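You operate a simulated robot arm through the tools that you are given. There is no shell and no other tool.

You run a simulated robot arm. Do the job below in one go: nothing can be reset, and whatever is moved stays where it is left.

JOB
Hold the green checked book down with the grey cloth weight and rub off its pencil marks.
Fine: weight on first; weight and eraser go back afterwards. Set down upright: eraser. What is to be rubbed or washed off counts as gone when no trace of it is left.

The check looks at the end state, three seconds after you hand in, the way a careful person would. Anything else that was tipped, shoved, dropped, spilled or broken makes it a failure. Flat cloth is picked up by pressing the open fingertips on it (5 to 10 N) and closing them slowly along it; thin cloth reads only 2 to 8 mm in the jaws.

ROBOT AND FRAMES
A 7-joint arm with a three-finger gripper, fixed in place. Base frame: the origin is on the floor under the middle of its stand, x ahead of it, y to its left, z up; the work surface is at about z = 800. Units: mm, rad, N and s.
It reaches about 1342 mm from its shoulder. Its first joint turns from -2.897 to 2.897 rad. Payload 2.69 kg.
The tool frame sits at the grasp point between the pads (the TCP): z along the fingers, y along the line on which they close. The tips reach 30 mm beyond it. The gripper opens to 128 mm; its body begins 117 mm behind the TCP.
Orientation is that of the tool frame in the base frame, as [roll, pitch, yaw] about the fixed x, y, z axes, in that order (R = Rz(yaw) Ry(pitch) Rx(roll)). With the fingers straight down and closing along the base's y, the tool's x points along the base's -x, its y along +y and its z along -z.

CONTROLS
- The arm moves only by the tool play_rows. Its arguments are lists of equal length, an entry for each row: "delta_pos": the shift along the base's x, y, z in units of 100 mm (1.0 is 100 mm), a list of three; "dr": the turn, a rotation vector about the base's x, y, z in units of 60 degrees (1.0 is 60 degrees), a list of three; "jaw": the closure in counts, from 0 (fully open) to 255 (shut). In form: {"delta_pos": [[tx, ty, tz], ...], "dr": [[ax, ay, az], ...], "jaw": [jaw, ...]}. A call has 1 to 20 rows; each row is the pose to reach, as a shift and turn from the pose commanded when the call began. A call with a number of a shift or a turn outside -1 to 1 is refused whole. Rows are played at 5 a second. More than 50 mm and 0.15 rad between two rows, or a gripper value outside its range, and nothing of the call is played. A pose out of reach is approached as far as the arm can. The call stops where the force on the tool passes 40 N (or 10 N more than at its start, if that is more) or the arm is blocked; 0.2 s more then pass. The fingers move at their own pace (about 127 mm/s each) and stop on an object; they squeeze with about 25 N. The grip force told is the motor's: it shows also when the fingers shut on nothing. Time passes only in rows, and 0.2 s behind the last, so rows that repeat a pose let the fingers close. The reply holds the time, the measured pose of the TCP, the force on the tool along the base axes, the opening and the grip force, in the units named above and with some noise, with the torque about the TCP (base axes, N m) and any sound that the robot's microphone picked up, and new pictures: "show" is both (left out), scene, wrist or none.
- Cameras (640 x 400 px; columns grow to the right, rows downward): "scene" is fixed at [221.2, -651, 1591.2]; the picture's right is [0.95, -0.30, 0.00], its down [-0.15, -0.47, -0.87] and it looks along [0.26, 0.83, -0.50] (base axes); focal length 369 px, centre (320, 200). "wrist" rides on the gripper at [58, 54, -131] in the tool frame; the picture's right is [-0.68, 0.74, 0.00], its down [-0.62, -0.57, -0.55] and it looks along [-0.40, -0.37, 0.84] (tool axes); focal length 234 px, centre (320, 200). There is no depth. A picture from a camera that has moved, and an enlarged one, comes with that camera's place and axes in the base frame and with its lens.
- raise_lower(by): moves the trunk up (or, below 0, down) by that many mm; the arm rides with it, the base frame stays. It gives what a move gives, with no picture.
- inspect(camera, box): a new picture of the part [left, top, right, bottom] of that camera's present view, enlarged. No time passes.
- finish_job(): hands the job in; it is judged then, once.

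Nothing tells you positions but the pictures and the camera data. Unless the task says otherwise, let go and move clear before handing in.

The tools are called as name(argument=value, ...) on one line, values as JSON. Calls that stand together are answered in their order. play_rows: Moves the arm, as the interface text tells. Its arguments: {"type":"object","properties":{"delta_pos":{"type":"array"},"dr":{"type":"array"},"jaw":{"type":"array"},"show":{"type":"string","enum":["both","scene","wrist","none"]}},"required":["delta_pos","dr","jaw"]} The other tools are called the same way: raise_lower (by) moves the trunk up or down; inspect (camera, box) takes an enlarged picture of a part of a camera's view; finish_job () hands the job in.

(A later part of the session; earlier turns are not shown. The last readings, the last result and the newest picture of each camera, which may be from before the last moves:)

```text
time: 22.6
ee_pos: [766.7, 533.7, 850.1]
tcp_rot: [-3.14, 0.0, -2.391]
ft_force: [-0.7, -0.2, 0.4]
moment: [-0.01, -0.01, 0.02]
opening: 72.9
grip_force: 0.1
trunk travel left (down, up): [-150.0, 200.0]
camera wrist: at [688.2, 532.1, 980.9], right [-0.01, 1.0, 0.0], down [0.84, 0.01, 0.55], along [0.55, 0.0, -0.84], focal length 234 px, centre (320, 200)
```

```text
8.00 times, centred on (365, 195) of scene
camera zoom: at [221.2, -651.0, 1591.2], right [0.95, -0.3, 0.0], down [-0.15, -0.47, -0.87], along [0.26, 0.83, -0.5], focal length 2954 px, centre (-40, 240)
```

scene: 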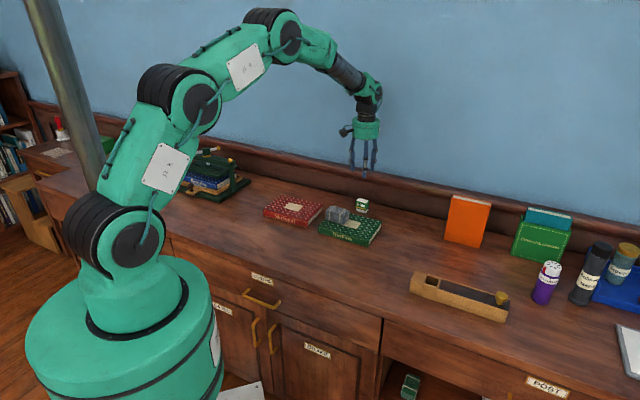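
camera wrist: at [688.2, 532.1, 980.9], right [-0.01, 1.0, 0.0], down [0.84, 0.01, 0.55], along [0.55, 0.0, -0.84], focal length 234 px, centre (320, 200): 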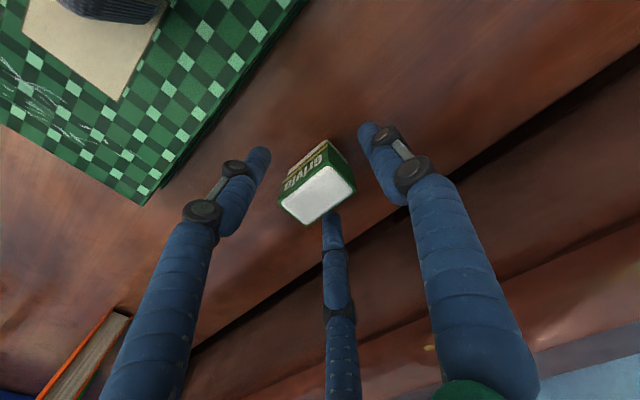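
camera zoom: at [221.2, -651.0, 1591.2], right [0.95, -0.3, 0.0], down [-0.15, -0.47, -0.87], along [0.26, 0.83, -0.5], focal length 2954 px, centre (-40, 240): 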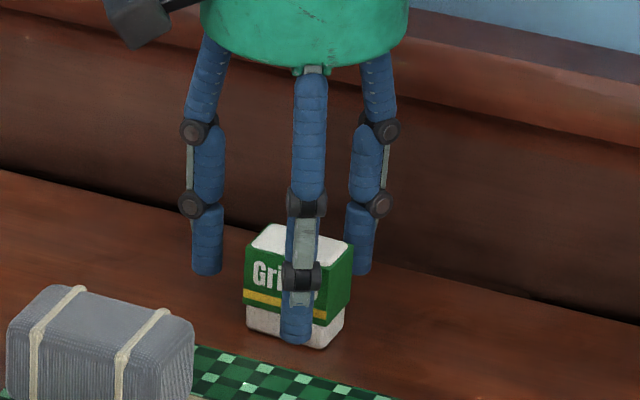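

Fingers are around the sleeve, tips about 20 mm above the desk. Closing in small steps.

play_rows(delta_pos=[[0, 0, 0], [0, 0, 0], [0, 0, 0], [0, 0, 0], [0, 0, 0], [0, 0, 0], [0, 0, 0], [0, 0, 0], [0, 0, 0]], dr=[[0, 0, 0], [0, 0, 0], [0, 0, 0], [0, 0, 0], [0, 0, 0], [0, 0, 0], [0, 0, 0], [0, 0, 0], [0, 0, 0]], jaw=[125, 140, 150, 160, 170, 180, 195, 210, 220], show="wrist")

inspect(camera="scene", box=[330, 170, 400, 220])

inspect(camera="wrist", box=[250, 90, 390, 230])

```text
time: 24.6
ee_pos: [767.4, 532.9, 850.1]
tcp_rot: [3.141, 0.001, -2.392]
ft_force: [-0.3, 0.9, 0.3]
moment: [0.02, 0.03, 0.02]
opening: 35.9
grip_force: 25.0
trunk travel left (down, up): [-150.0, 200.0]
camera wrist: at [688.0, 532.1, 981.0], right [-0.01, 1.0, 0.0], down [0.84, 0.01, 0.55], along [0.55, 0.0, -0.84], focal length 234 px, centre (320, 200)
```

wrist: 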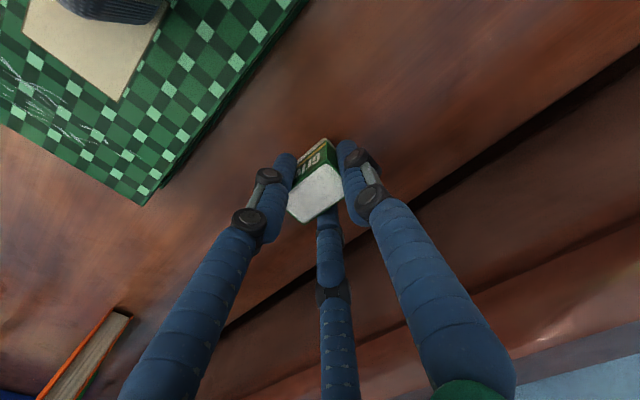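

```text
8.00 times, centred on (365, 195) of scene
camera zoom: at [221.2, -651.0, 1591.2], right [0.95, -0.3, 0.0], down [-0.15, -0.47, -0.87], along [0.26, 0.83, -0.5], focal length 2954 px, centre (-40, 240)
```

zoom: 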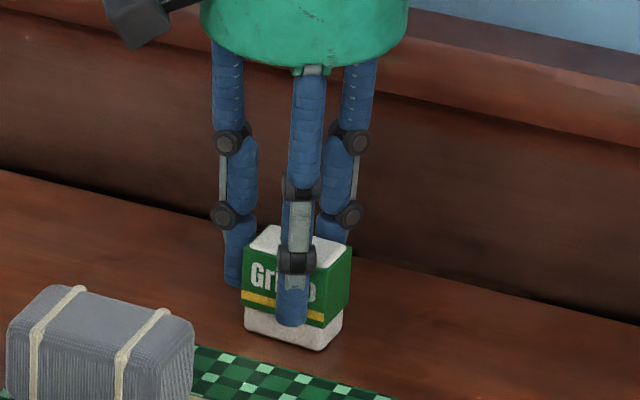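

```text
2.86 times, centred on (320, 160) of wrist
camera zoom: at [688.0, 532.1, 981.0], right [-0.01, 1.0, 0.0], down [0.84, 0.01, 0.55], along [0.55, 0.0, -0.84], focal length 669 px, centre (320, 314)
```

zoom: 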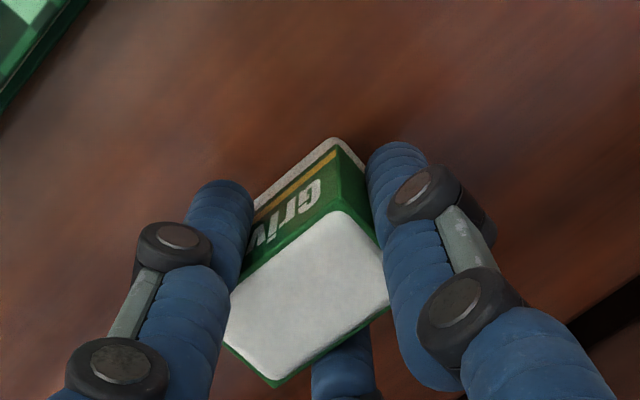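

The eraser is gripped at 36 mm exactly where it stood. I'll lift it, check, and carry it to the near-wall side of the marks.

play_rows(delta_pos=[[0, 0, 0.1], [0, 0, 0.35], [0, 0, 0.6], [0, 0, 0.7]], dr=[[0, 0, 0], [0, 0, 0], [0, 0, 0], [0, 0, 0]], jaw=[220, 220, 220, 220], show="none")

inspect(camera="scene", box=[330, 160, 400, 210])

```text
time: 25.6
ee_pos: [766.0, 532.5, 919.9]
tcp_rot: [-3.141, -0.001, -2.39]
ft_force: [-0.6, 0.3, -0.5]
moment: [0.02, 0.02, 0.01]
opening: 35.7
grip_force: 24.7
trunk travel left (down, up): [-150.0, 200.0]
```

```text
8.00 times, centred on (365, 185) of scene
camera zoom: at [221.2, -651.0, 1591.2], right [0.95, -0.3, 0.0], down [-0.15, -0.47, -0.87], along [0.26, 0.83, -0.5], focal length 2954 px, centre (-40, 320)
```

zoom: 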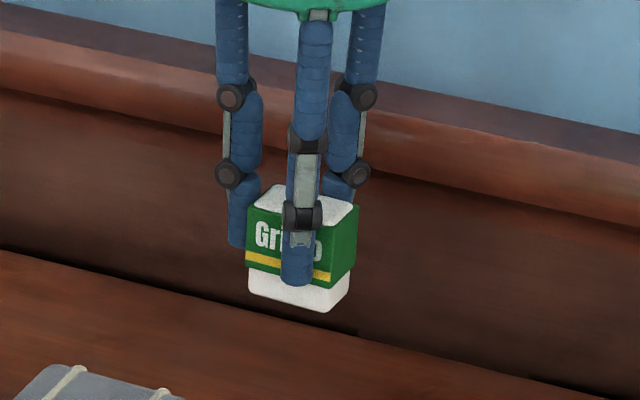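

Eraser held upright. Moving it over the book at about 900+ mm height.

play_rows(delta_pos=[[-0.05, -0.3, 0], [-0.1, -0.6, 0], [-0.15, -0.9, 0], [-0.15, -1.0, 0]], dr=[[0, 0, 0], [0, 0, 0], [0, 0, 0], [0, 0, 0]], jaw=[220, 220, 220, 220], show="none")

play_rows(delta_pos=[[-0.05, -0.3, 0], [-0.055, -0.357, -0.1], [-0.055, -0.357, -0.25], [-0.055, -0.357, -0.25]], dr=[[0, 0, 0], [0, 0, 0], [0, 0, 0], [0, 0, 0]], jaw=[220, 220, 220, 220], show="both")

inspect(camera="scene", box=[310, 170, 400, 250])

inspect(camera="wrist", box=[140, 60, 400, 260])

```text
time: 26.6
ee_pos: [752.8, 431.6, 919.3]
tcp_rot: [-3.141, 0.001, -2.39]
ft_force: [-0.8, 0.8, -1.2]
moment: [0.02, 0.04, -0.01]
opening: 35.4
grip_force: 24.5
trunk travel left (down, up): [-150.0, 200.0]
```

```text
time: 27.6
ee_pos: [746.5, 397.8, 895.8]
tcp_rot: [3.141, 0.0, -2.391]
ft_force: [0.8, -0.4, -0.7]
moment: [-0.04, 0.0, -0.01]
opening: 35.5
grip_force: 24.9
trunk travel left (down, up): [-150.0, 200.0]
camera wrist: at [668.1, 396.6, 1026.0], right [-0.01, 1.0, 0.0], down [0.84, 0.01, 0.55], along [0.55, 0.0, -0.84], focal length 234 px, centre (320, 200)
```

scene: 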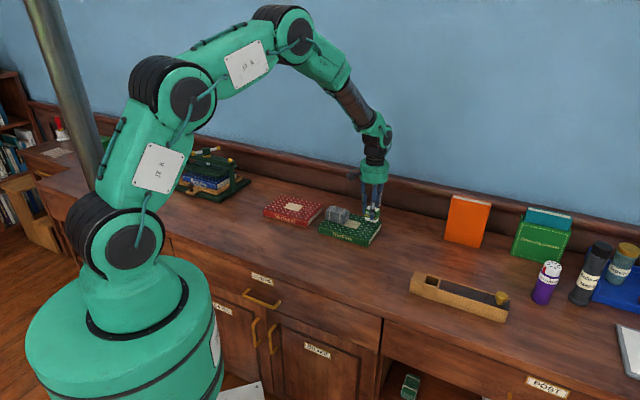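
wrist: 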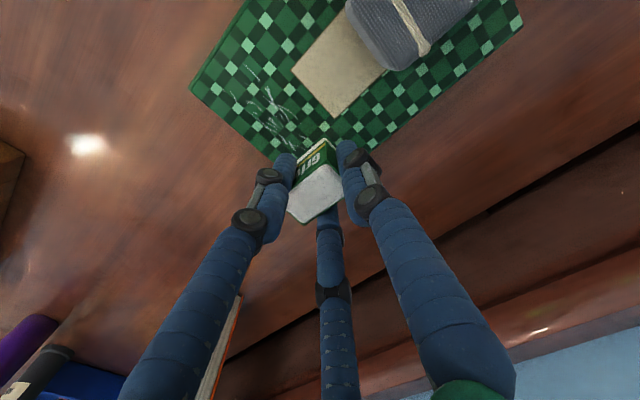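

```text
5.00 times, centred on (355, 210) of scene
camera zoom: at [221.2, -651.0, 1591.2], right [0.95, -0.3, 0.0], down [-0.15, -0.47, -0.87], along [0.26, 0.83, -0.5], focal length 1846 px, centre (145, 150)
```

zoom: 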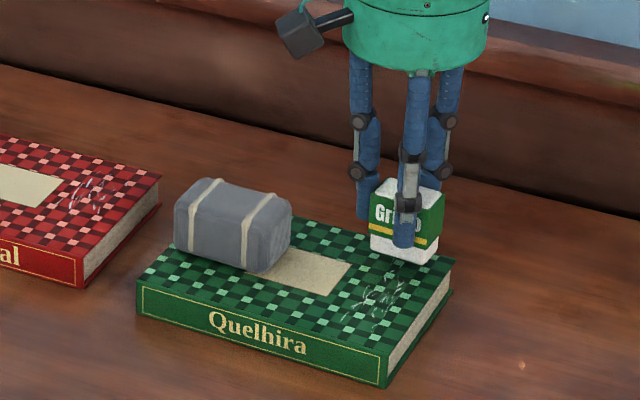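

```text
2.00 times, centred on (270, 160) of wrist
camera zoom: at [668.1, 396.6, 1026.0], right [-0.01, 1.0, 0.0], down [0.84, 0.01, 0.55], along [0.55, 0.0, -0.84], focal length 468 px, centre (420, 280)
```

zoom: 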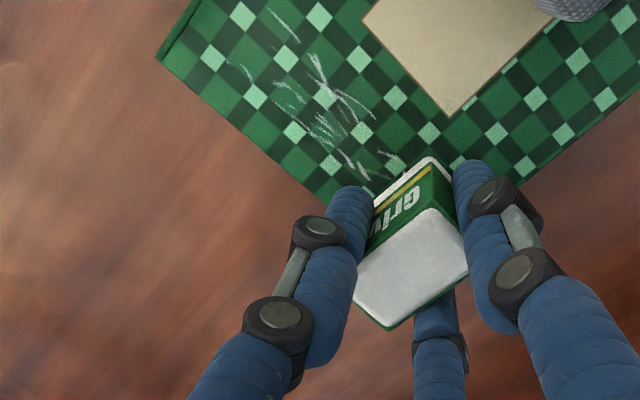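

The eraser is over the wall-side end of the marks, about 16 mm above the cover. Lowering to contact.

play_rows(delta_pos=[[0, 0, -0.06], [0, 0, -0.11], [0, 0, -0.14], [0, 0, -0.15]], dr=[[0, 0, 0], [0, 0, 0], [0, 0, 0], [0, 0, 0]], jaw=[220, 220, 220, 220], show="none")

play_rows(delta_pos=[[0, 0, -0.01], [0, 0, -0.01]], dr=[[0, 0, 0], [0, 0, 0]], jaw=[220, 220], show="none")

```text
time: 28.6
ee_pos: [746.8, 396.5, 880.8]
tcp_rot: [3.141, 0.001, -2.391]
ft_force: [0.4, -0.1, 0.6]
moment: [0.0, -0.05, -0.03]
opening: 35.6
grip_force: 25.3
trunk travel left (down, up): [-150.0, 200.0]
```

```text
time: 29.2
ee_pos: [747.5, 397.9, 880.5]
tcp_rot: [3.141, 0.0, -2.39]
ft_force: [-1.4, 2.2, 4.8]
moment: [0.09, 0.14, -0.03]
opening: 35.3
grip_force: 24.6
trunk travel left (down, up): [-150.0, 200.0]
```

Contact at about 5 N. First slow stroke across the marks toward the robot side with slightly more pressure.

play_rows(delta_pos=[[0, 0, -0.006], [-0.07, -0.071, -0.006], [-0.14, -0.143, -0.006], [-0.21, -0.214, -0.006], [-0.28, -0.285, -0.006], [-0.35, -0.357, -0.006]], dr=[[0, 0, 0], [0, 0, 0], [0, 0, 0], [0, 0, 0], [0, 0, 0], [0, 0, 0]], jaw=[220, 220, 220, 220, 220, 220], show="both")

inspect(camera="scene", box=[310, 170, 400, 250])

inspect(camera="wrist", box=[180, 60, 440, 260])

```text
time: 30.6
ee_pos: [709.7, 361.7, 880.6]
tcp_rot: [-3.142, 0.0, -2.391]
ft_force: [2.4, 1.1, 15.6]
moment: [-0.01, -0.17, 0.01]
opening: 35.1
grip_force: 25.4
trunk travel left (down, up): [-150.0, 200.0]
camera wrist: at [630.6, 361.0, 1010.7], right [-0.01, 1.0, 0.0], down [0.84, 0.01, 0.55], along [0.55, 0.0, -0.84], focal length 234 px, centre (320, 200)
```

scene: 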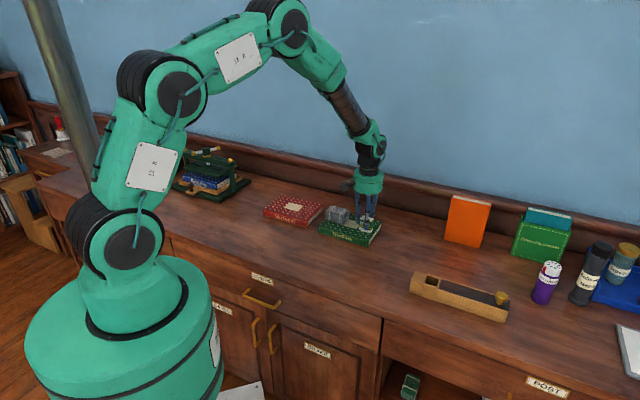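
wrist: 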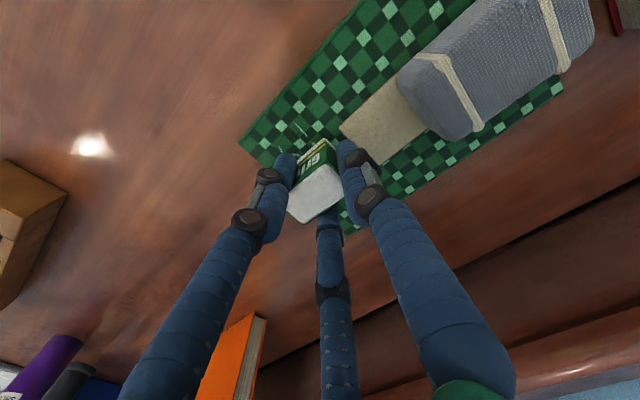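

```text
5.00 times, centred on (355, 210) of scene
camera zoom: at [221.2, -651.0, 1591.2], right [0.95, -0.3, 0.0], down [-0.15, -0.47, -0.87], along [0.26, 0.83, -0.5], focal length 1846 px, centre (145, 150)
```

zoom: 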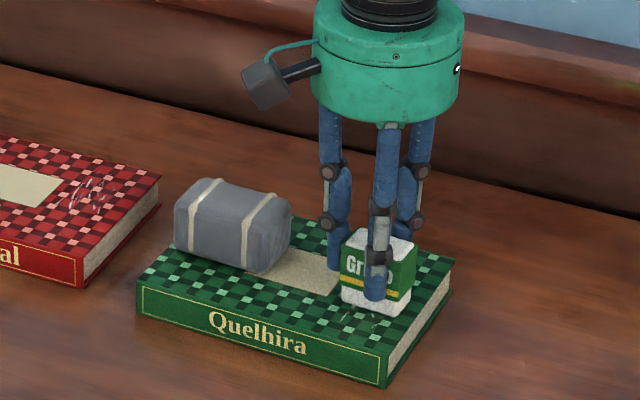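

```text
2.00 times, centred on (310, 160) of wrist
camera zoom: at [630.6, 361.0, 1010.7], right [-0.01, 1.0, 0.0], down [0.84, 0.01, 0.55], along [0.55, 0.0, -0.84], focal length 468 px, centre (340, 280)
```

zoom: 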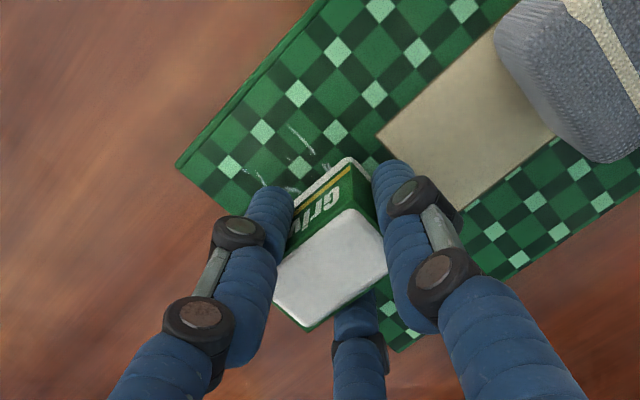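

The marks under the swept part are disappearing and the book has not moved; pressure is about 15 N. Continuing to the robot-side end and back with slightly less pressure.

play_rows(delta_pos=[[-0.063, -0.064, 0.002], [-0.126, -0.128, 0.002], [-0.189, -0.193, 0.002], [-0.252, -0.257, 0.002], [-0.252, -0.257, 0.002], [-0.17, -0.173, 0.002], [-0.09, -0.092, 0.002], [0, 0, 0.002], [0.08, 0.081, 0.002], [0.16, 0.163, 0.002], [0.24, 0.244, 0.002], [0.32, 0.325, 0.002], [0.39, 0.397, 0.002]], dr=[[0, 0, 0], [0, 0, 0], [0, 0, 0], [0, 0, 0], [0, 0, 0], [0, 0, 0], [0, 0, 0], [0, 0, 0], [0, 0, 0], [0, 0, 0], [0, 0, 0], [0, 0, 0], [0, 0, 0]], jaw=[220, 220, 220, 220, 220, 220, 220, 220, 220, 220, 220, 220, 220], show="both")

inspect(camera="scene", box=[310, 170, 400, 250])

inspect(camera="wrist", box=[180, 60, 400, 200])

```text
time: 33.4
ee_pos: [749.0, 400.4, 880.5]
tcp_rot: [3.141, 0.002, -2.392]
ft_force: [-3.1, -4.6, 14.0]
moment: [-0.26, 0.08, -0.05]
opening: 35.5
grip_force: 24.7
trunk travel left (down, up): [-150.0, 200.0]
camera wrist: at [670.2, 399.7, 1010.3], right [-0.01, 1.0, 0.0], down [0.84, 0.01, 0.55], along [0.55, 0.0, -0.84], focal length 234 px, centre (320, 200)
```

scene: 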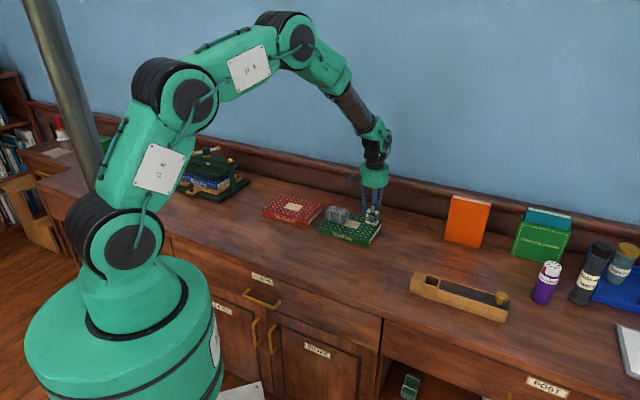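
wrist: 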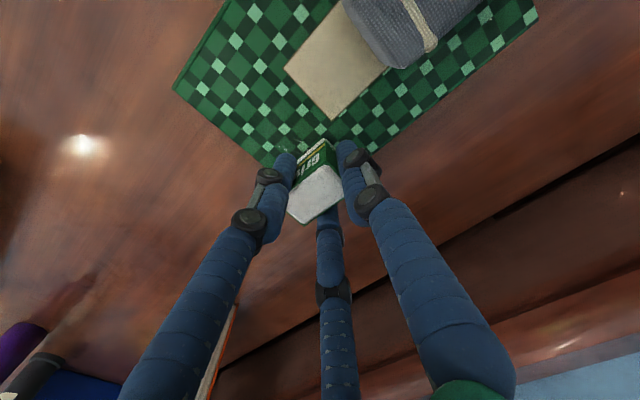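

```text
5.00 times, centred on (355, 210) of scene
camera zoom: at [221.2, -651.0, 1591.2], right [0.95, -0.3, 0.0], down [-0.15, -0.47, -0.87], along [0.26, 0.83, -0.5], focal length 1846 px, centre (145, 150)
```

zoom: 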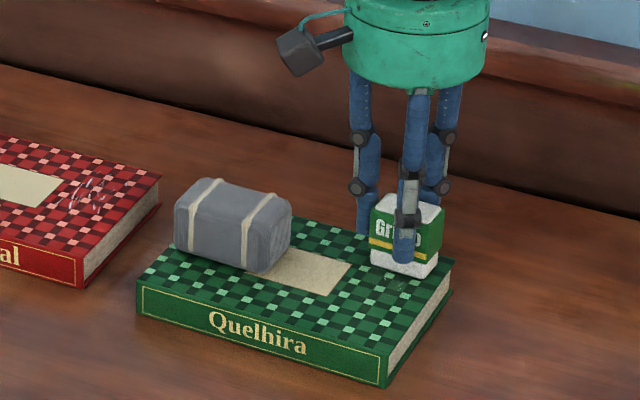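

```text
2.86 times, centred on (290, 130) of wrist
camera zoom: at [670.2, 399.7, 1010.3], right [-0.01, 1.0, 0.0], down [0.84, 0.01, 0.55], along [0.55, 0.0, -0.84], focal length 669 px, centre (406, 400)
```

zoom: 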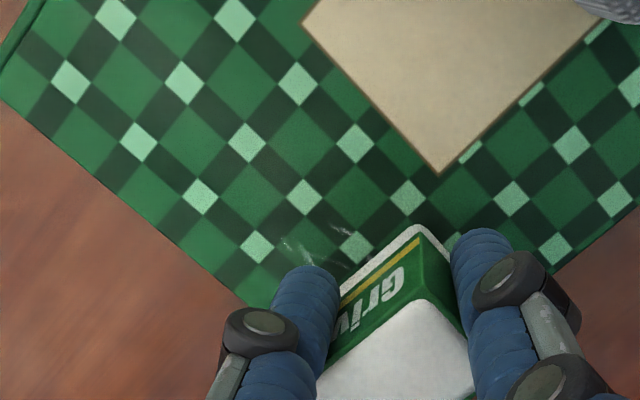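

Most of the marks are gone, with faint bits left near the middle. Another full pass out and back, offset a few millimetres to each side.

play_rows(delta_pos=[[-0.028, 0.028, 0], [-0.1, -0.044, 0], [-0.17, -0.115, 0], [-0.24, -0.186, 0], [-0.31, -0.257, 0], [-0.38, -0.328, 0], [-0.45, -0.4, 0], [-0.52, -0.471, 0], [-0.59, -0.542, 0], [-0.666, -0.62, 0], [-0.61, -0.676, 0], [-0.54, -0.605, 0], [-0.47, -0.534, 0], [-0.4, -0.463, 0], [-0.33, -0.391, 0], [-0.26, -0.32, 0], [-0.19, -0.249, 0], [-0.12, -0.178, 0], [-0.05, -0.107, 0], [0.028, -0.028, 0]], dr=[[0, 0, 0], [0, 0, 0], [0, 0, 0], [0, 0, 0], [0, 0, 0], [0, 0, 0], [0, 0, 0], [0, 0, 0], [0, 0, 0], [0, 0, 0], [0, 0, 0], [0, 0, 0], [0, 0, 0], [0, 0, 0], [0, 0, 0], [0, 0, 0], [0, 0, 0], [0, 0, 0], [0, 0, 0], [0, 0, 0]], jaw=[220, 220, 220, 220, 220, 220, 220, 220, 220, 220, 220, 220, 220, 220, 220, 220, 220, 220, 220, 220], show="wrist")

inspect(camera="wrist", box=[180, 60, 400, 200])

inspect(camera="scene", box=[310, 170, 400, 250])

```text
time: 37.6
ee_pos: [753.3, 396.8, 880.7]
tcp_rot: [3.14, 0.0, -2.391]
ft_force: [0.2, -0.6, -0.3]
moment: [0.02, 0.01, 0.03]
opening: 35.5
grip_force: 25.1
trunk travel left (down, up): [-150.0, 200.0]
camera wrist: at [674.8, 396.4, 1010.6], right [-0.01, 1.0, 0.0], down [0.84, 0.01, 0.55], along [0.55, 0.0, -0.84], focal length 234 px, centre (320, 200)
```

wrist: 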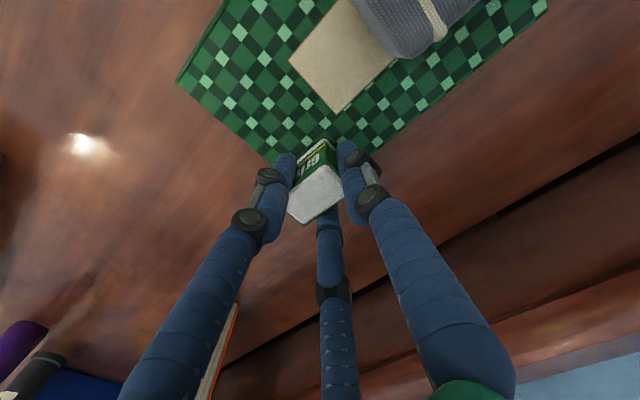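

```text
2.86 times, centred on (290, 130) of wrist
camera zoom: at [674.8, 396.4, 1010.6], right [-0.01, 1.0, 0.0], down [0.84, 0.01, 0.55], along [0.55, 0.0, -0.84], focal length 669 px, centre (406, 400)
```

zoom: 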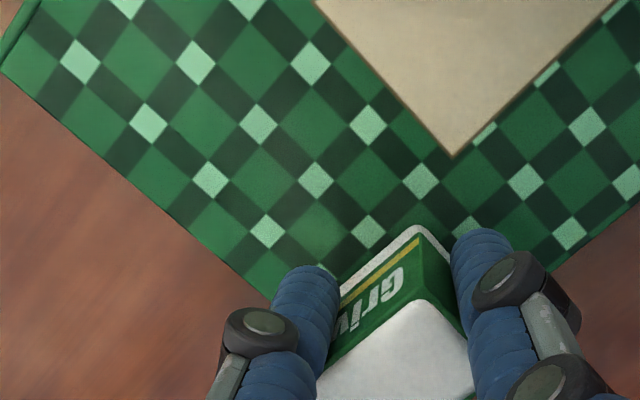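

```text
5.00 times, centred on (355, 210) of scene
camera zoom: at [221.2, -651.0, 1591.2], right [0.95, -0.3, 0.0], down [-0.15, -0.47, -0.87], along [0.26, 0.83, -0.5], focal length 1846 px, centre (145, 150)
```

zoom: 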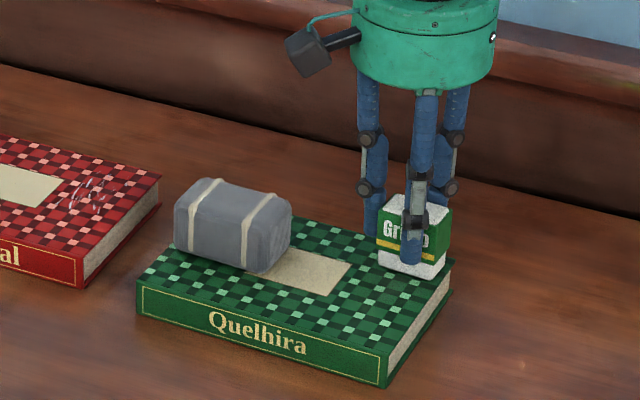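

The visible part of the cover looks clean. I'll lift straight up and move back toward the eraser's home spot to see the whole area.

play_rows(delta_pos=[[0, 0, 0.2], [0, 0, 0.5], [0.05, 0.3, 0.6], [0.1, 0.6, 0.6], [0.13, 0.9, 0.6], [0.13, 0.9, 0.6]], dr=[[0, 0, 0], [0, 0, 0], [0, 0, 0], [0, 0, 0], [0, 0, 0], [0, 0, 0]], jaw=[220, 220, 220, 220, 220, 220], show="wrist")

inspect(camera="wrist", box=[60, 40, 260, 200])

inspect(camera="scene", box=[350, 205, 410, 250])

```text
time: 39.0
ee_pos: [767.2, 488.6, 941.4]
tcp_rot: [3.141, 0.0, -2.391]
ft_force: [-0.4, -0.6, -1.0]
moment: [-0.03, 0.02, 0.01]
opening: 35.5
grip_force: 24.6
trunk travel left (down, up): [-150.0, 200.0]
camera wrist: at [687.4, 488.1, 1070.8], right [-0.01, 1.0, 0.0], down [0.84, 0.01, 0.55], along [0.55, 0.0, -0.84], focal length 234 px, centre (320, 200)
```

wrist: 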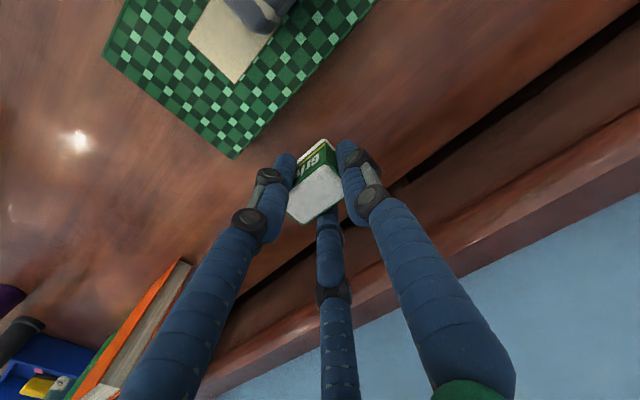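

```text
2.50 times, centred on (160, 120) of wrist
camera zoom: at [687.4, 488.1, 1070.8], right [-0.01, 1.0, 0.0], down [0.84, 0.01, 0.55], along [0.55, 0.0, -0.84], focal length 585 px, centre (720, 400)
```

zoom: 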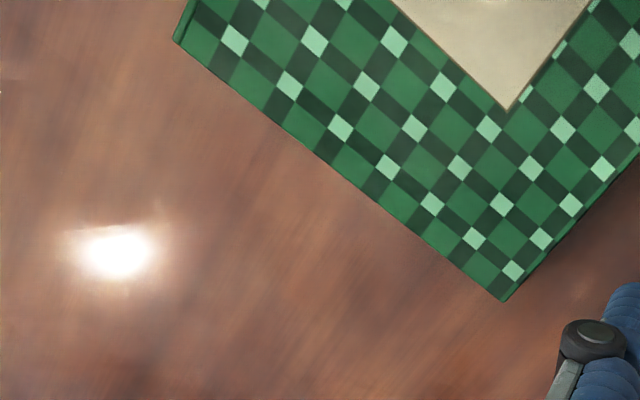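

```text
8.89 times, centred on (380, 228) of scene
camera zoom: at [221.2, -651.0, 1591.2], right [0.95, -0.3, 0.0], down [-0.15, -0.47, -0.87], along [0.26, 0.83, -0.5], focal length 3282 px, centre (-213, -44)
```

zoom: 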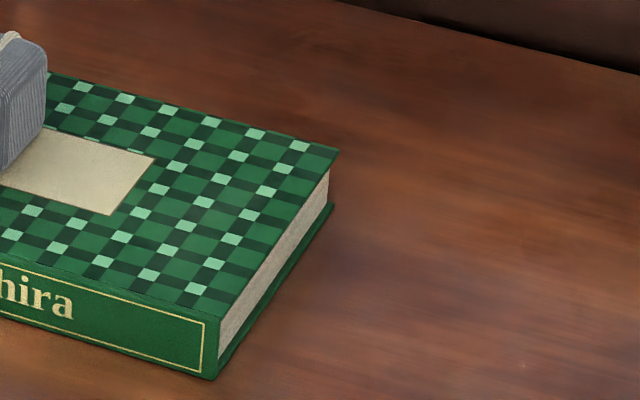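

The cover looks clean; I'll magnify further for faint traces.

inspect(camera="wrist", box=[100, 40, 180, 100])

inspect(camera="wrist", box=[160, 60, 260, 160])

inspect(camera="scene", box=[355, 215, 385, 240])

```text
6.67 times, centred on (140, 70) of wrist
camera zoom: at [687.4, 488.1, 1070.8], right [-0.01, 1.0, 0.0], down [0.84, 0.01, 0.55], along [0.55, 0.0, -0.84], focal length 1561 px, centre (1520, 1067)
```

zoom: 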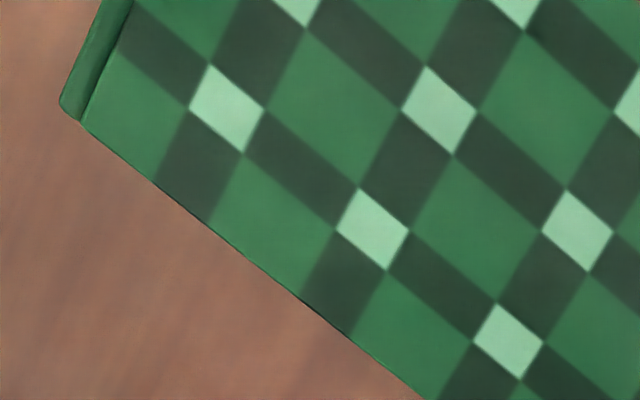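

```text
4.00 times, centred on (210, 110) of wrist
camera zoom: at [687.4, 488.1, 1070.8], right [-0.01, 1.0, 0.0], down [0.84, 0.01, 0.55], along [0.55, 0.0, -0.84], focal length 937 px, centre (760, 560)
```

zoom: 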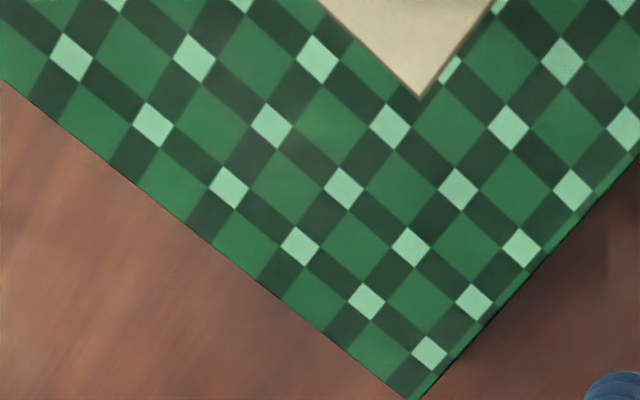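

```text
16.00 times, centred on (370, 228) of scene
camera zoom: at [221.2, -651.0, 1591.2], right [0.95, -0.3, 0.0], down [-0.15, -0.47, -0.87], along [0.26, 0.83, -0.5], focal length 5908 px, centre (-480, -240)
```

zoom: 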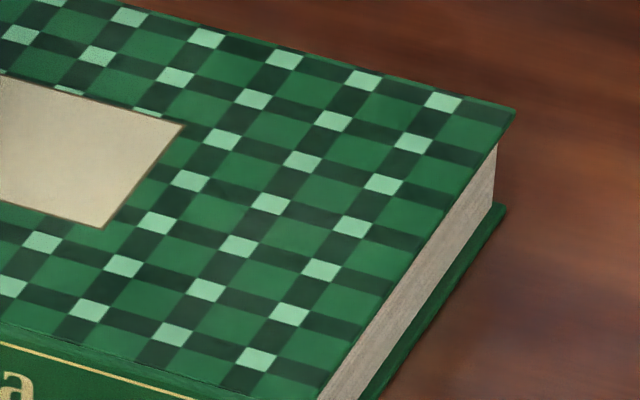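

It looks clean; I want one more magnified look at the middle, where the last faint bits were.

inspect(camera="wrist", box=[180, 75, 230, 120])

inspect(camera="wrist", box=[130, 20, 180, 65])

```text
8.89 times, centred on (205, 98) of wrist
camera zoom: at [687.4, 488.1, 1070.8], right [-0.01, 1.0, 0.0], down [0.84, 0.01, 0.55], along [0.55, 0.0, -0.84], focal length 2082 px, centre (1342, 1111)
```

zoom: 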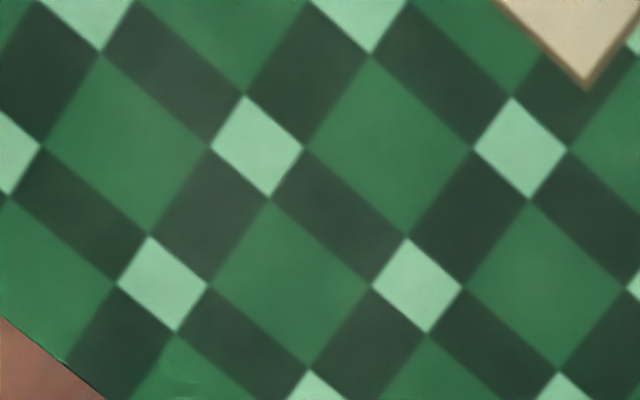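

```text
8.89 times, centred on (155, 42) of wrist
camera zoom: at [687.4, 488.1, 1070.8], right [-0.01, 1.0, 0.0], down [0.84, 0.01, 0.55], along [0.55, 0.0, -0.84], focal length 2082 px, centre (1787, 1600)
```

zoom: 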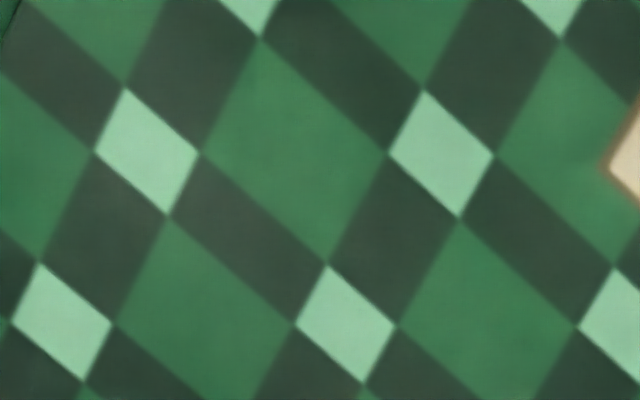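

There may be one very faint speck about 9 mm from the book's right edge, where pressure had dropped on the last pass. I'll go back and rub once more with firm contact, nearer the edge and then over the whole band.

play_rows(delta_pos=[[-0.05, -0.3, 0], [-0.1, -0.6, 0], [-0.146, -0.9, 0], [-0.146, -0.97, -0.2], [-0.146, -0.97, -0.45], [-0.146, -0.97, -0.58], [-0.146, -0.97, -0.6]], dr=[[0, 0, 0], [0, 0, 0], [0, 0, 0], [0, 0, 0], [0, 0, 0], [0, 0, 0], [0, 0, 0]], jaw=[220, 220, 220, 220, 220, 220, 220], show="none")

play_rows(delta_pos=[[0, 0, -0.005], [0, 0, -0.01]], dr=[[0, 0, 0], [0, 0, 0]], jaw=[220, 220], show="both")

inspect(camera="scene", box=[330, 170, 400, 250])

```text
time: 40.6
ee_pos: [750.9, 392.3, 881.3]
tcp_rot: [-3.141, -0.001, -2.391]
ft_force: [-0.2, -0.4, 1.0]
moment: [0.0, 0.02, 0.01]
opening: 35.3
grip_force: 25.1
trunk travel left (down, up): [-150.0, 200.0]
```

```text
time: 41.2
ee_pos: [751.4, 391.8, 879.3]
tcp_rot: [3.142, 0.0, -2.39]
ft_force: [-3.6, 0.0, 7.2]
moment: [0.01, 0.13, -0.05]
opening: 35.3
grip_force: 25.1
trunk travel left (down, up): [-150.0, 200.0]
camera wrist: at [672.3, 391.0, 1010.2], right [-0.01, 1.0, 0.0], down [0.84, 0.01, 0.55], along [0.55, 0.0, -0.84], focal length 234 px, centre (320, 200)
```

scene: 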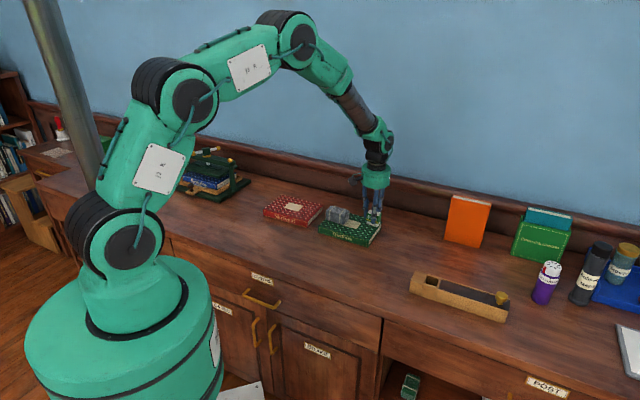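
wrist: 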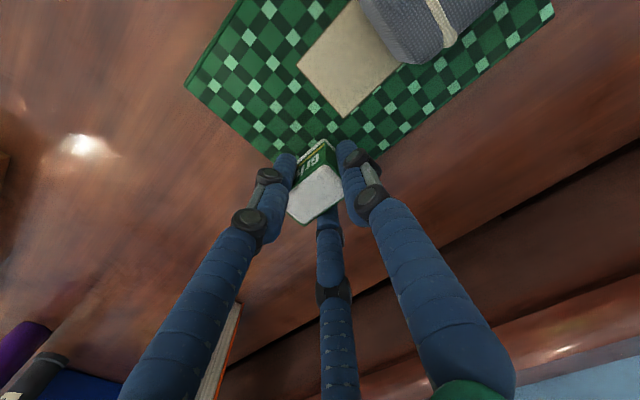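

```text
5.00 times, centred on (365, 210) of scene
camera zoom: at [221.2, -651.0, 1591.2], right [0.95, -0.3, 0.0], down [-0.15, -0.47, -0.87], along [0.26, 0.83, -0.5], focal length 1846 px, centre (95, 150)
```

zoom: 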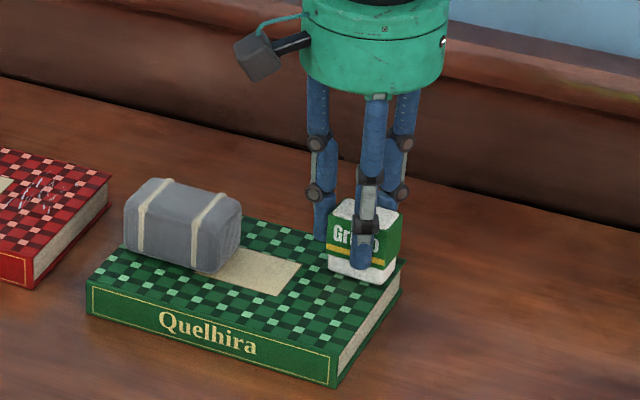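

Contact is back at about 7 N, eraser close to the book's right edge and fully on the cover. Rubbing a full pass along the edge lane, and back on the inner lane.

play_rows(delta_pos=[[-0.03, -0.03, -0.005], [-0.1, -0.102, -0.005], [-0.17, -0.173, -0.005], [-0.24, -0.244, -0.005], [-0.31, -0.315, -0.005], [-0.38, -0.386, -0.005], [-0.45, -0.458, -0.005], [-0.52, -0.529, -0.005], [-0.61, -0.62, -0.005], [-0.667, -0.564, -0.005], [-0.6, -0.496, -0.005], [-0.53, -0.425, -0.005], [-0.46, -0.354, -0.005], [-0.39, -0.283, -0.005], [-0.32, -0.211, -0.005], [-0.25, -0.14, -0.005], [-0.18, -0.069, -0.005], [-0.11, 0.002, -0.005], [-0.05, 0.063, -0.005]], dr=[[0, 0, 0], [0, 0, 0], [0, 0, 0], [0, 0, 0], [0, 0, 0], [0, 0, 0], [0, 0, 0], [0, 0, 0], [0, 0, 0], [0, 0, 0], [0, 0, 0], [0, 0, 0], [0, 0, 0], [0, 0, 0], [0, 0, 0], [0, 0, 0], [0, 0, 0], [0, 0, 0], [0, 0, 0]], jaw=[220, 220, 220, 220, 220, 220, 220, 220, 220, 220, 220, 220, 220, 220, 220, 220, 220, 220, 220], show="wrist")

```text
time: 45.2
ee_pos: [747.4, 396.5, 877.9]
tcp_rot: [3.141, 0.0, -2.391]
ft_force: [-0.3, -0.1, -0.7]
moment: [0.02, -0.03, 0.0]
opening: 35.8
grip_force: 13.4
trunk travel left (down, up): [-150.0, 200.0]
camera wrist: at [668.1, 396.3, 1009.1], right [-0.01, 1.0, 0.0], down [0.84, 0.01, 0.55], along [0.55, 0.0, -0.84], focal length 234 px, centre (320, 200)
```

wrist: 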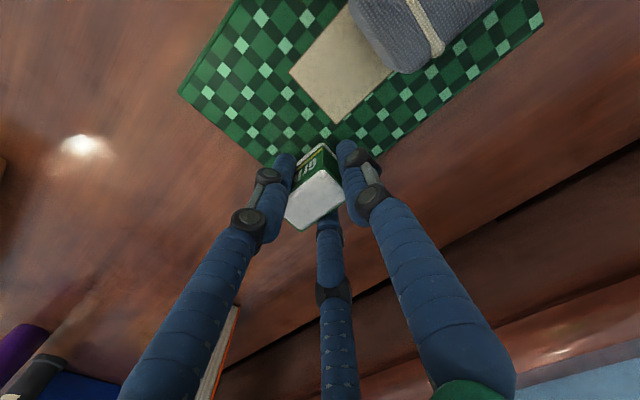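

The force dropped to zero and the grip reading fell, so the eraser may have slipped in the fingers. I'll look closely before moving.

inspect(camera="wrist", box=[250, 90, 390, 230])

inspect(camera="scene", box=[340, 180, 400, 240])

inspect(camera="scene", box=[310, 170, 400, 250])

```text
2.86 times, centred on (320, 160) of wrist
camera zoom: at [668.1, 396.3, 1009.1], right [-0.01, 1.0, 0.0], down [0.84, 0.01, 0.55], along [0.55, 0.0, -0.84], focal length 669 px, centre (320, 314)
```

zoom: 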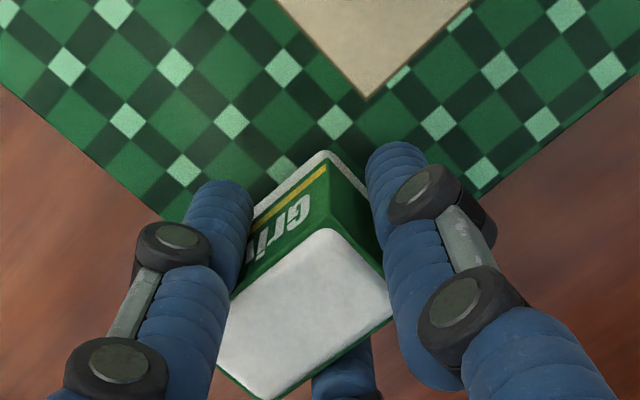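

```text
6.67 times, centred on (370, 210) of scene
camera zoom: at [221.2, -651.0, 1591.2], right [0.95, -0.3, 0.0], down [-0.15, -0.47, -0.87], along [0.26, 0.83, -0.5], focal length 2462 px, centre (-13, 133)
```

zoom: 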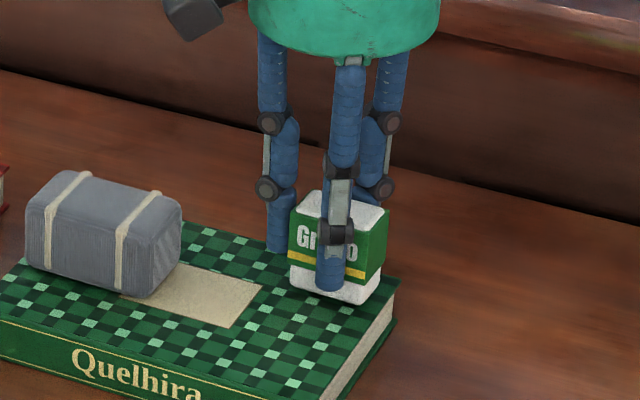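

```text
5.00 times, centred on (355, 210) of scene
camera zoom: at [221.2, -651.0, 1591.2], right [0.95, -0.3, 0.0], down [-0.15, -0.47, -0.87], along [0.26, 0.83, -0.5], focal length 1846 px, centre (145, 150)
```

zoom: 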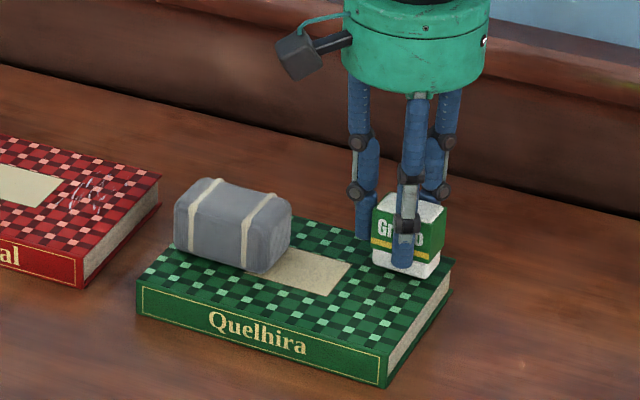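

The eraser has slid up only a couple of millimetres and still sits well in the fingers. I'll tighten, lift, and look at the cover again from over the eraser's home spot.

play_rows(delta_pos=[[0, 0, 0], [0, 0, 0], [0, 0, 0.1], [0, 0, 0.3], [0, 0, 0.6], [0.1, 0.3, 0.65], [0.15, 0.6, 0.65], [0.19, 0.9, 0.65], [0.19, 0.95, 0.65]], dr=[[0, 0, 0], [0, 0, 0], [0, 0, 0], [0, 0, 0], [0, 0, 0], [0, 0, 0], [0, 0, 0], [0, 0, 0], [0, 0, 0]], jaw=[240, 240, 240, 240, 240, 240, 240, 240, 240], show="wrist")

inspect(camera="wrist", box=[160, 60, 260, 160])

inspect(camera="wrist", box=[180, 75, 230, 120])

inspect(camera="wrist", box=[90, 0, 180, 70])

```text
time: 47.2
ee_pos: [765.4, 493.0, 942.2]
tcp_rot: [-3.141, 0.0, -2.391]
ft_force: [-0.7, -0.4, -1.3]
moment: [0.0, -0.03, 0.0]
opening: 35.3
grip_force: 20.4
trunk travel left (down, up): [-150.0, 200.0]
camera wrist: at [686.6, 492.4, 1073.0], right [-0.01, 1.0, 0.0], down [0.84, 0.01, 0.55], along [0.55, 0.0, -0.84], focal length 234 px, centre (320, 200)
```

wrist: 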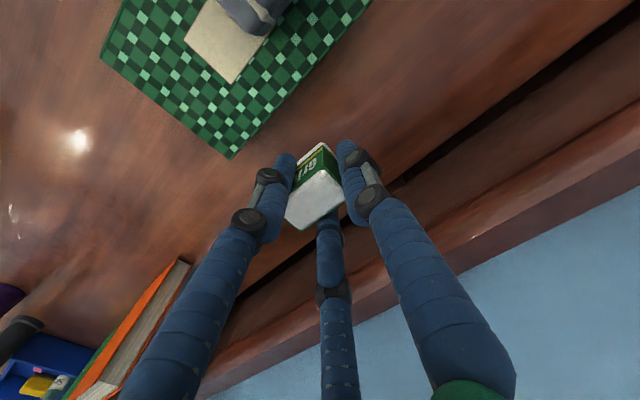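

```text
4.00 times, centred on (210, 110) of wrist
camera zoom: at [686.6, 492.4, 1073.0], right [-0.01, 1.0, 0.0], down [0.84, 0.01, 0.55], along [0.55, 0.0, -0.84], focal length 937 px, centre (760, 560)
```

zoom: 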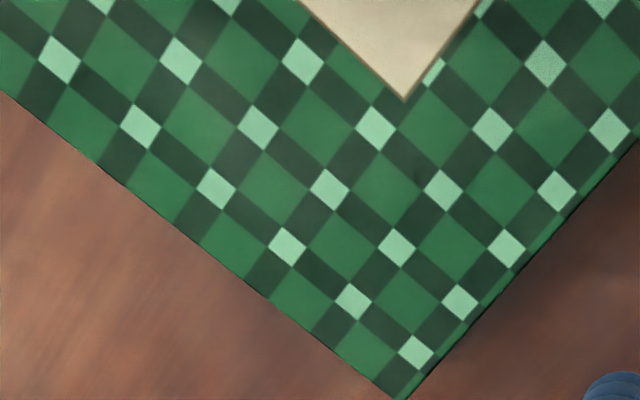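

```text
8.89 times, centred on (205, 98) of wrist
camera zoom: at [686.6, 492.4, 1073.0], right [-0.01, 1.0, 0.0], down [0.84, 0.01, 0.55], along [0.55, 0.0, -0.84], focal length 2082 px, centre (1342, 1111)
```

zoom: 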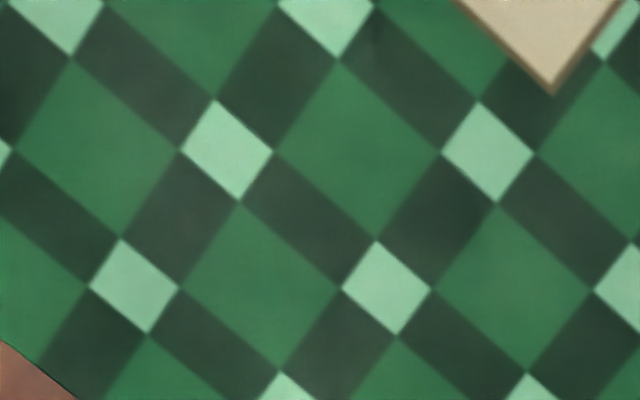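

```text
5.71 times, centred on (135, 35) of wrist
camera zoom: at [686.6, 492.4, 1073.0], right [-0.01, 1.0, 0.0], down [0.84, 0.01, 0.55], along [0.55, 0.0, -0.84], focal length 1338 px, centre (1377, 1143)
```

zoom: 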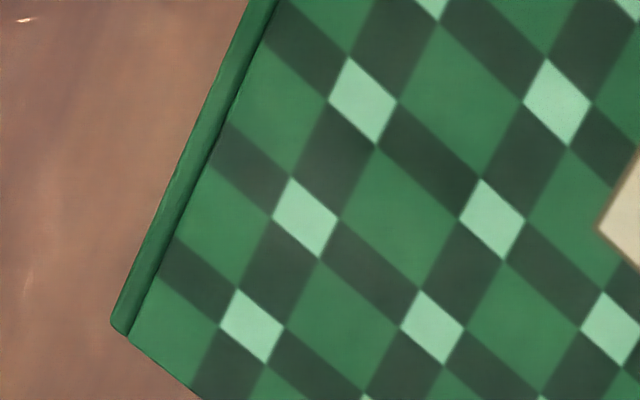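

The speck is gone. I'll double-check one slightly darker patch near the plate's corner and the inner side of the marks' area.

inspect(camera="wrist", box=[200, 80, 240, 110])

inspect(camera="wrist", box=[150, 30, 200, 80])

inspect(camera="scene", box=[350, 210, 385, 240])

```text
13.33 times, centred on (220, 95) of wrist
camera zoom: at [686.6, 492.4, 1073.0], right [-0.01, 1.0, 0.0], down [0.84, 0.01, 0.55], along [0.55, 0.0, -0.84], focal length 3122 px, centre (1653, 1600)
```

zoom: 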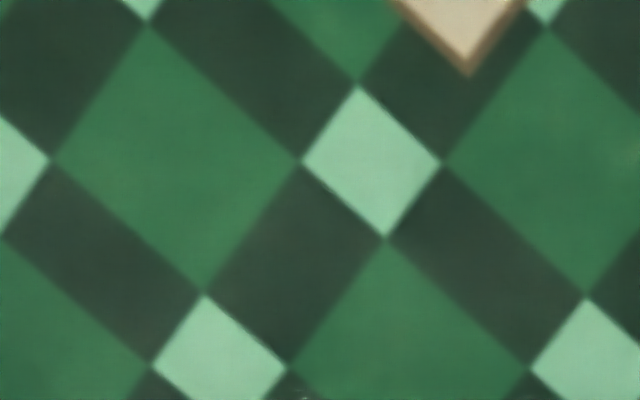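

```text
8.00 times, centred on (175, 55) of wrist
camera zoom: at [686.6, 492.4, 1073.0], right [-0.01, 1.0, 0.0], down [0.84, 0.01, 0.55], along [0.55, 0.0, -0.84], focal length 1873 px, centre (1480, 1360)
```

zoom: 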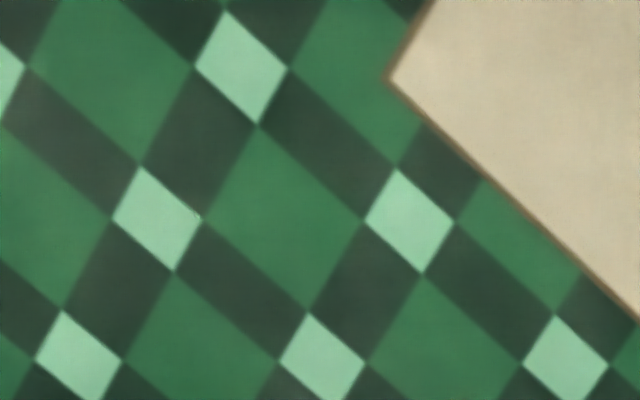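

```text
13.33 times, centred on (368, 225) of scene
camera zoom: at [221.2, -651.0, 1591.2], right [0.95, -0.3, 0.0], down [-0.15, -0.47, -0.87], along [0.26, 0.83, -0.5], focal length 4924 px, centre (-313, -133)
```

zoom: 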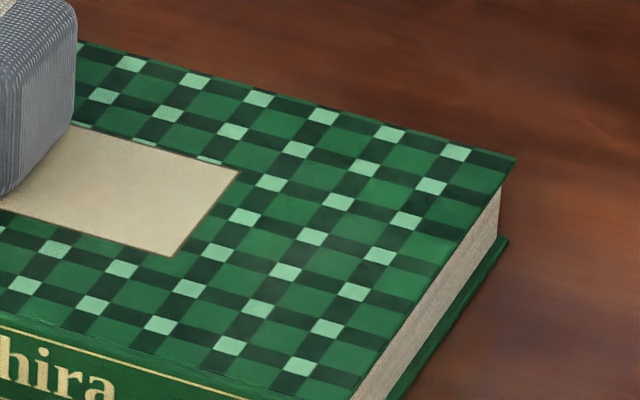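

Let me check a tiny light spot at the lower border of that view.

inspect(camera="wrist", box=[204, 98, 234, 120])

inspect(camera="wrist", box=[222, 112, 252, 134])

```text
16.00 times, centred on (219, 109) of wrist
camera zoom: at [686.6, 492.4, 1073.0], right [-0.01, 1.0, 0.0], down [0.84, 0.01, 0.55], along [0.55, 0.0, -0.84], focal length 3747 px, centre (1936, 1656)
```

zoom: 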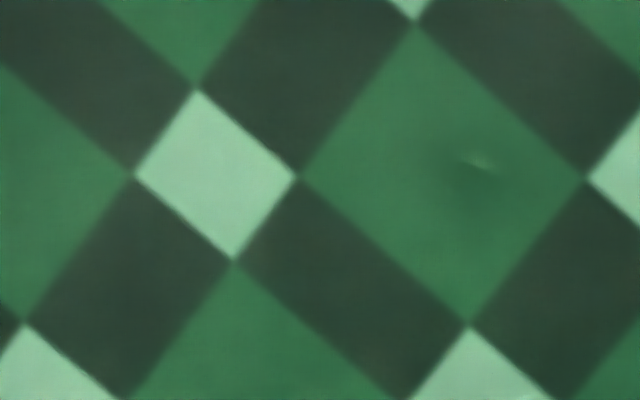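

```text
16.00 times, centred on (237, 123) of wrist
camera zoom: at [686.6, 492.4, 1073.0], right [-0.01, 1.0, 0.0], down [0.84, 0.01, 0.55], along [0.55, 0.0, -0.84], focal length 3747 px, centre (1648, 1432)
```

zoom: 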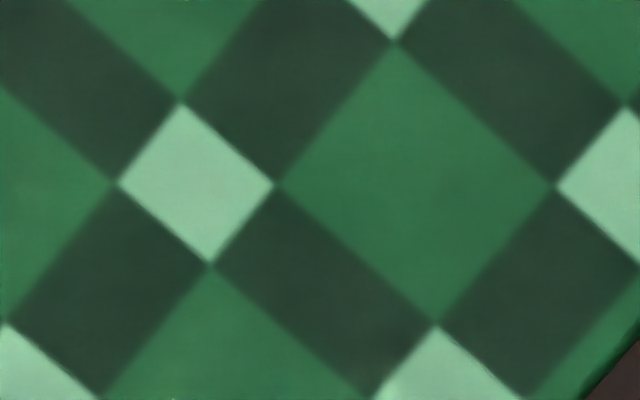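

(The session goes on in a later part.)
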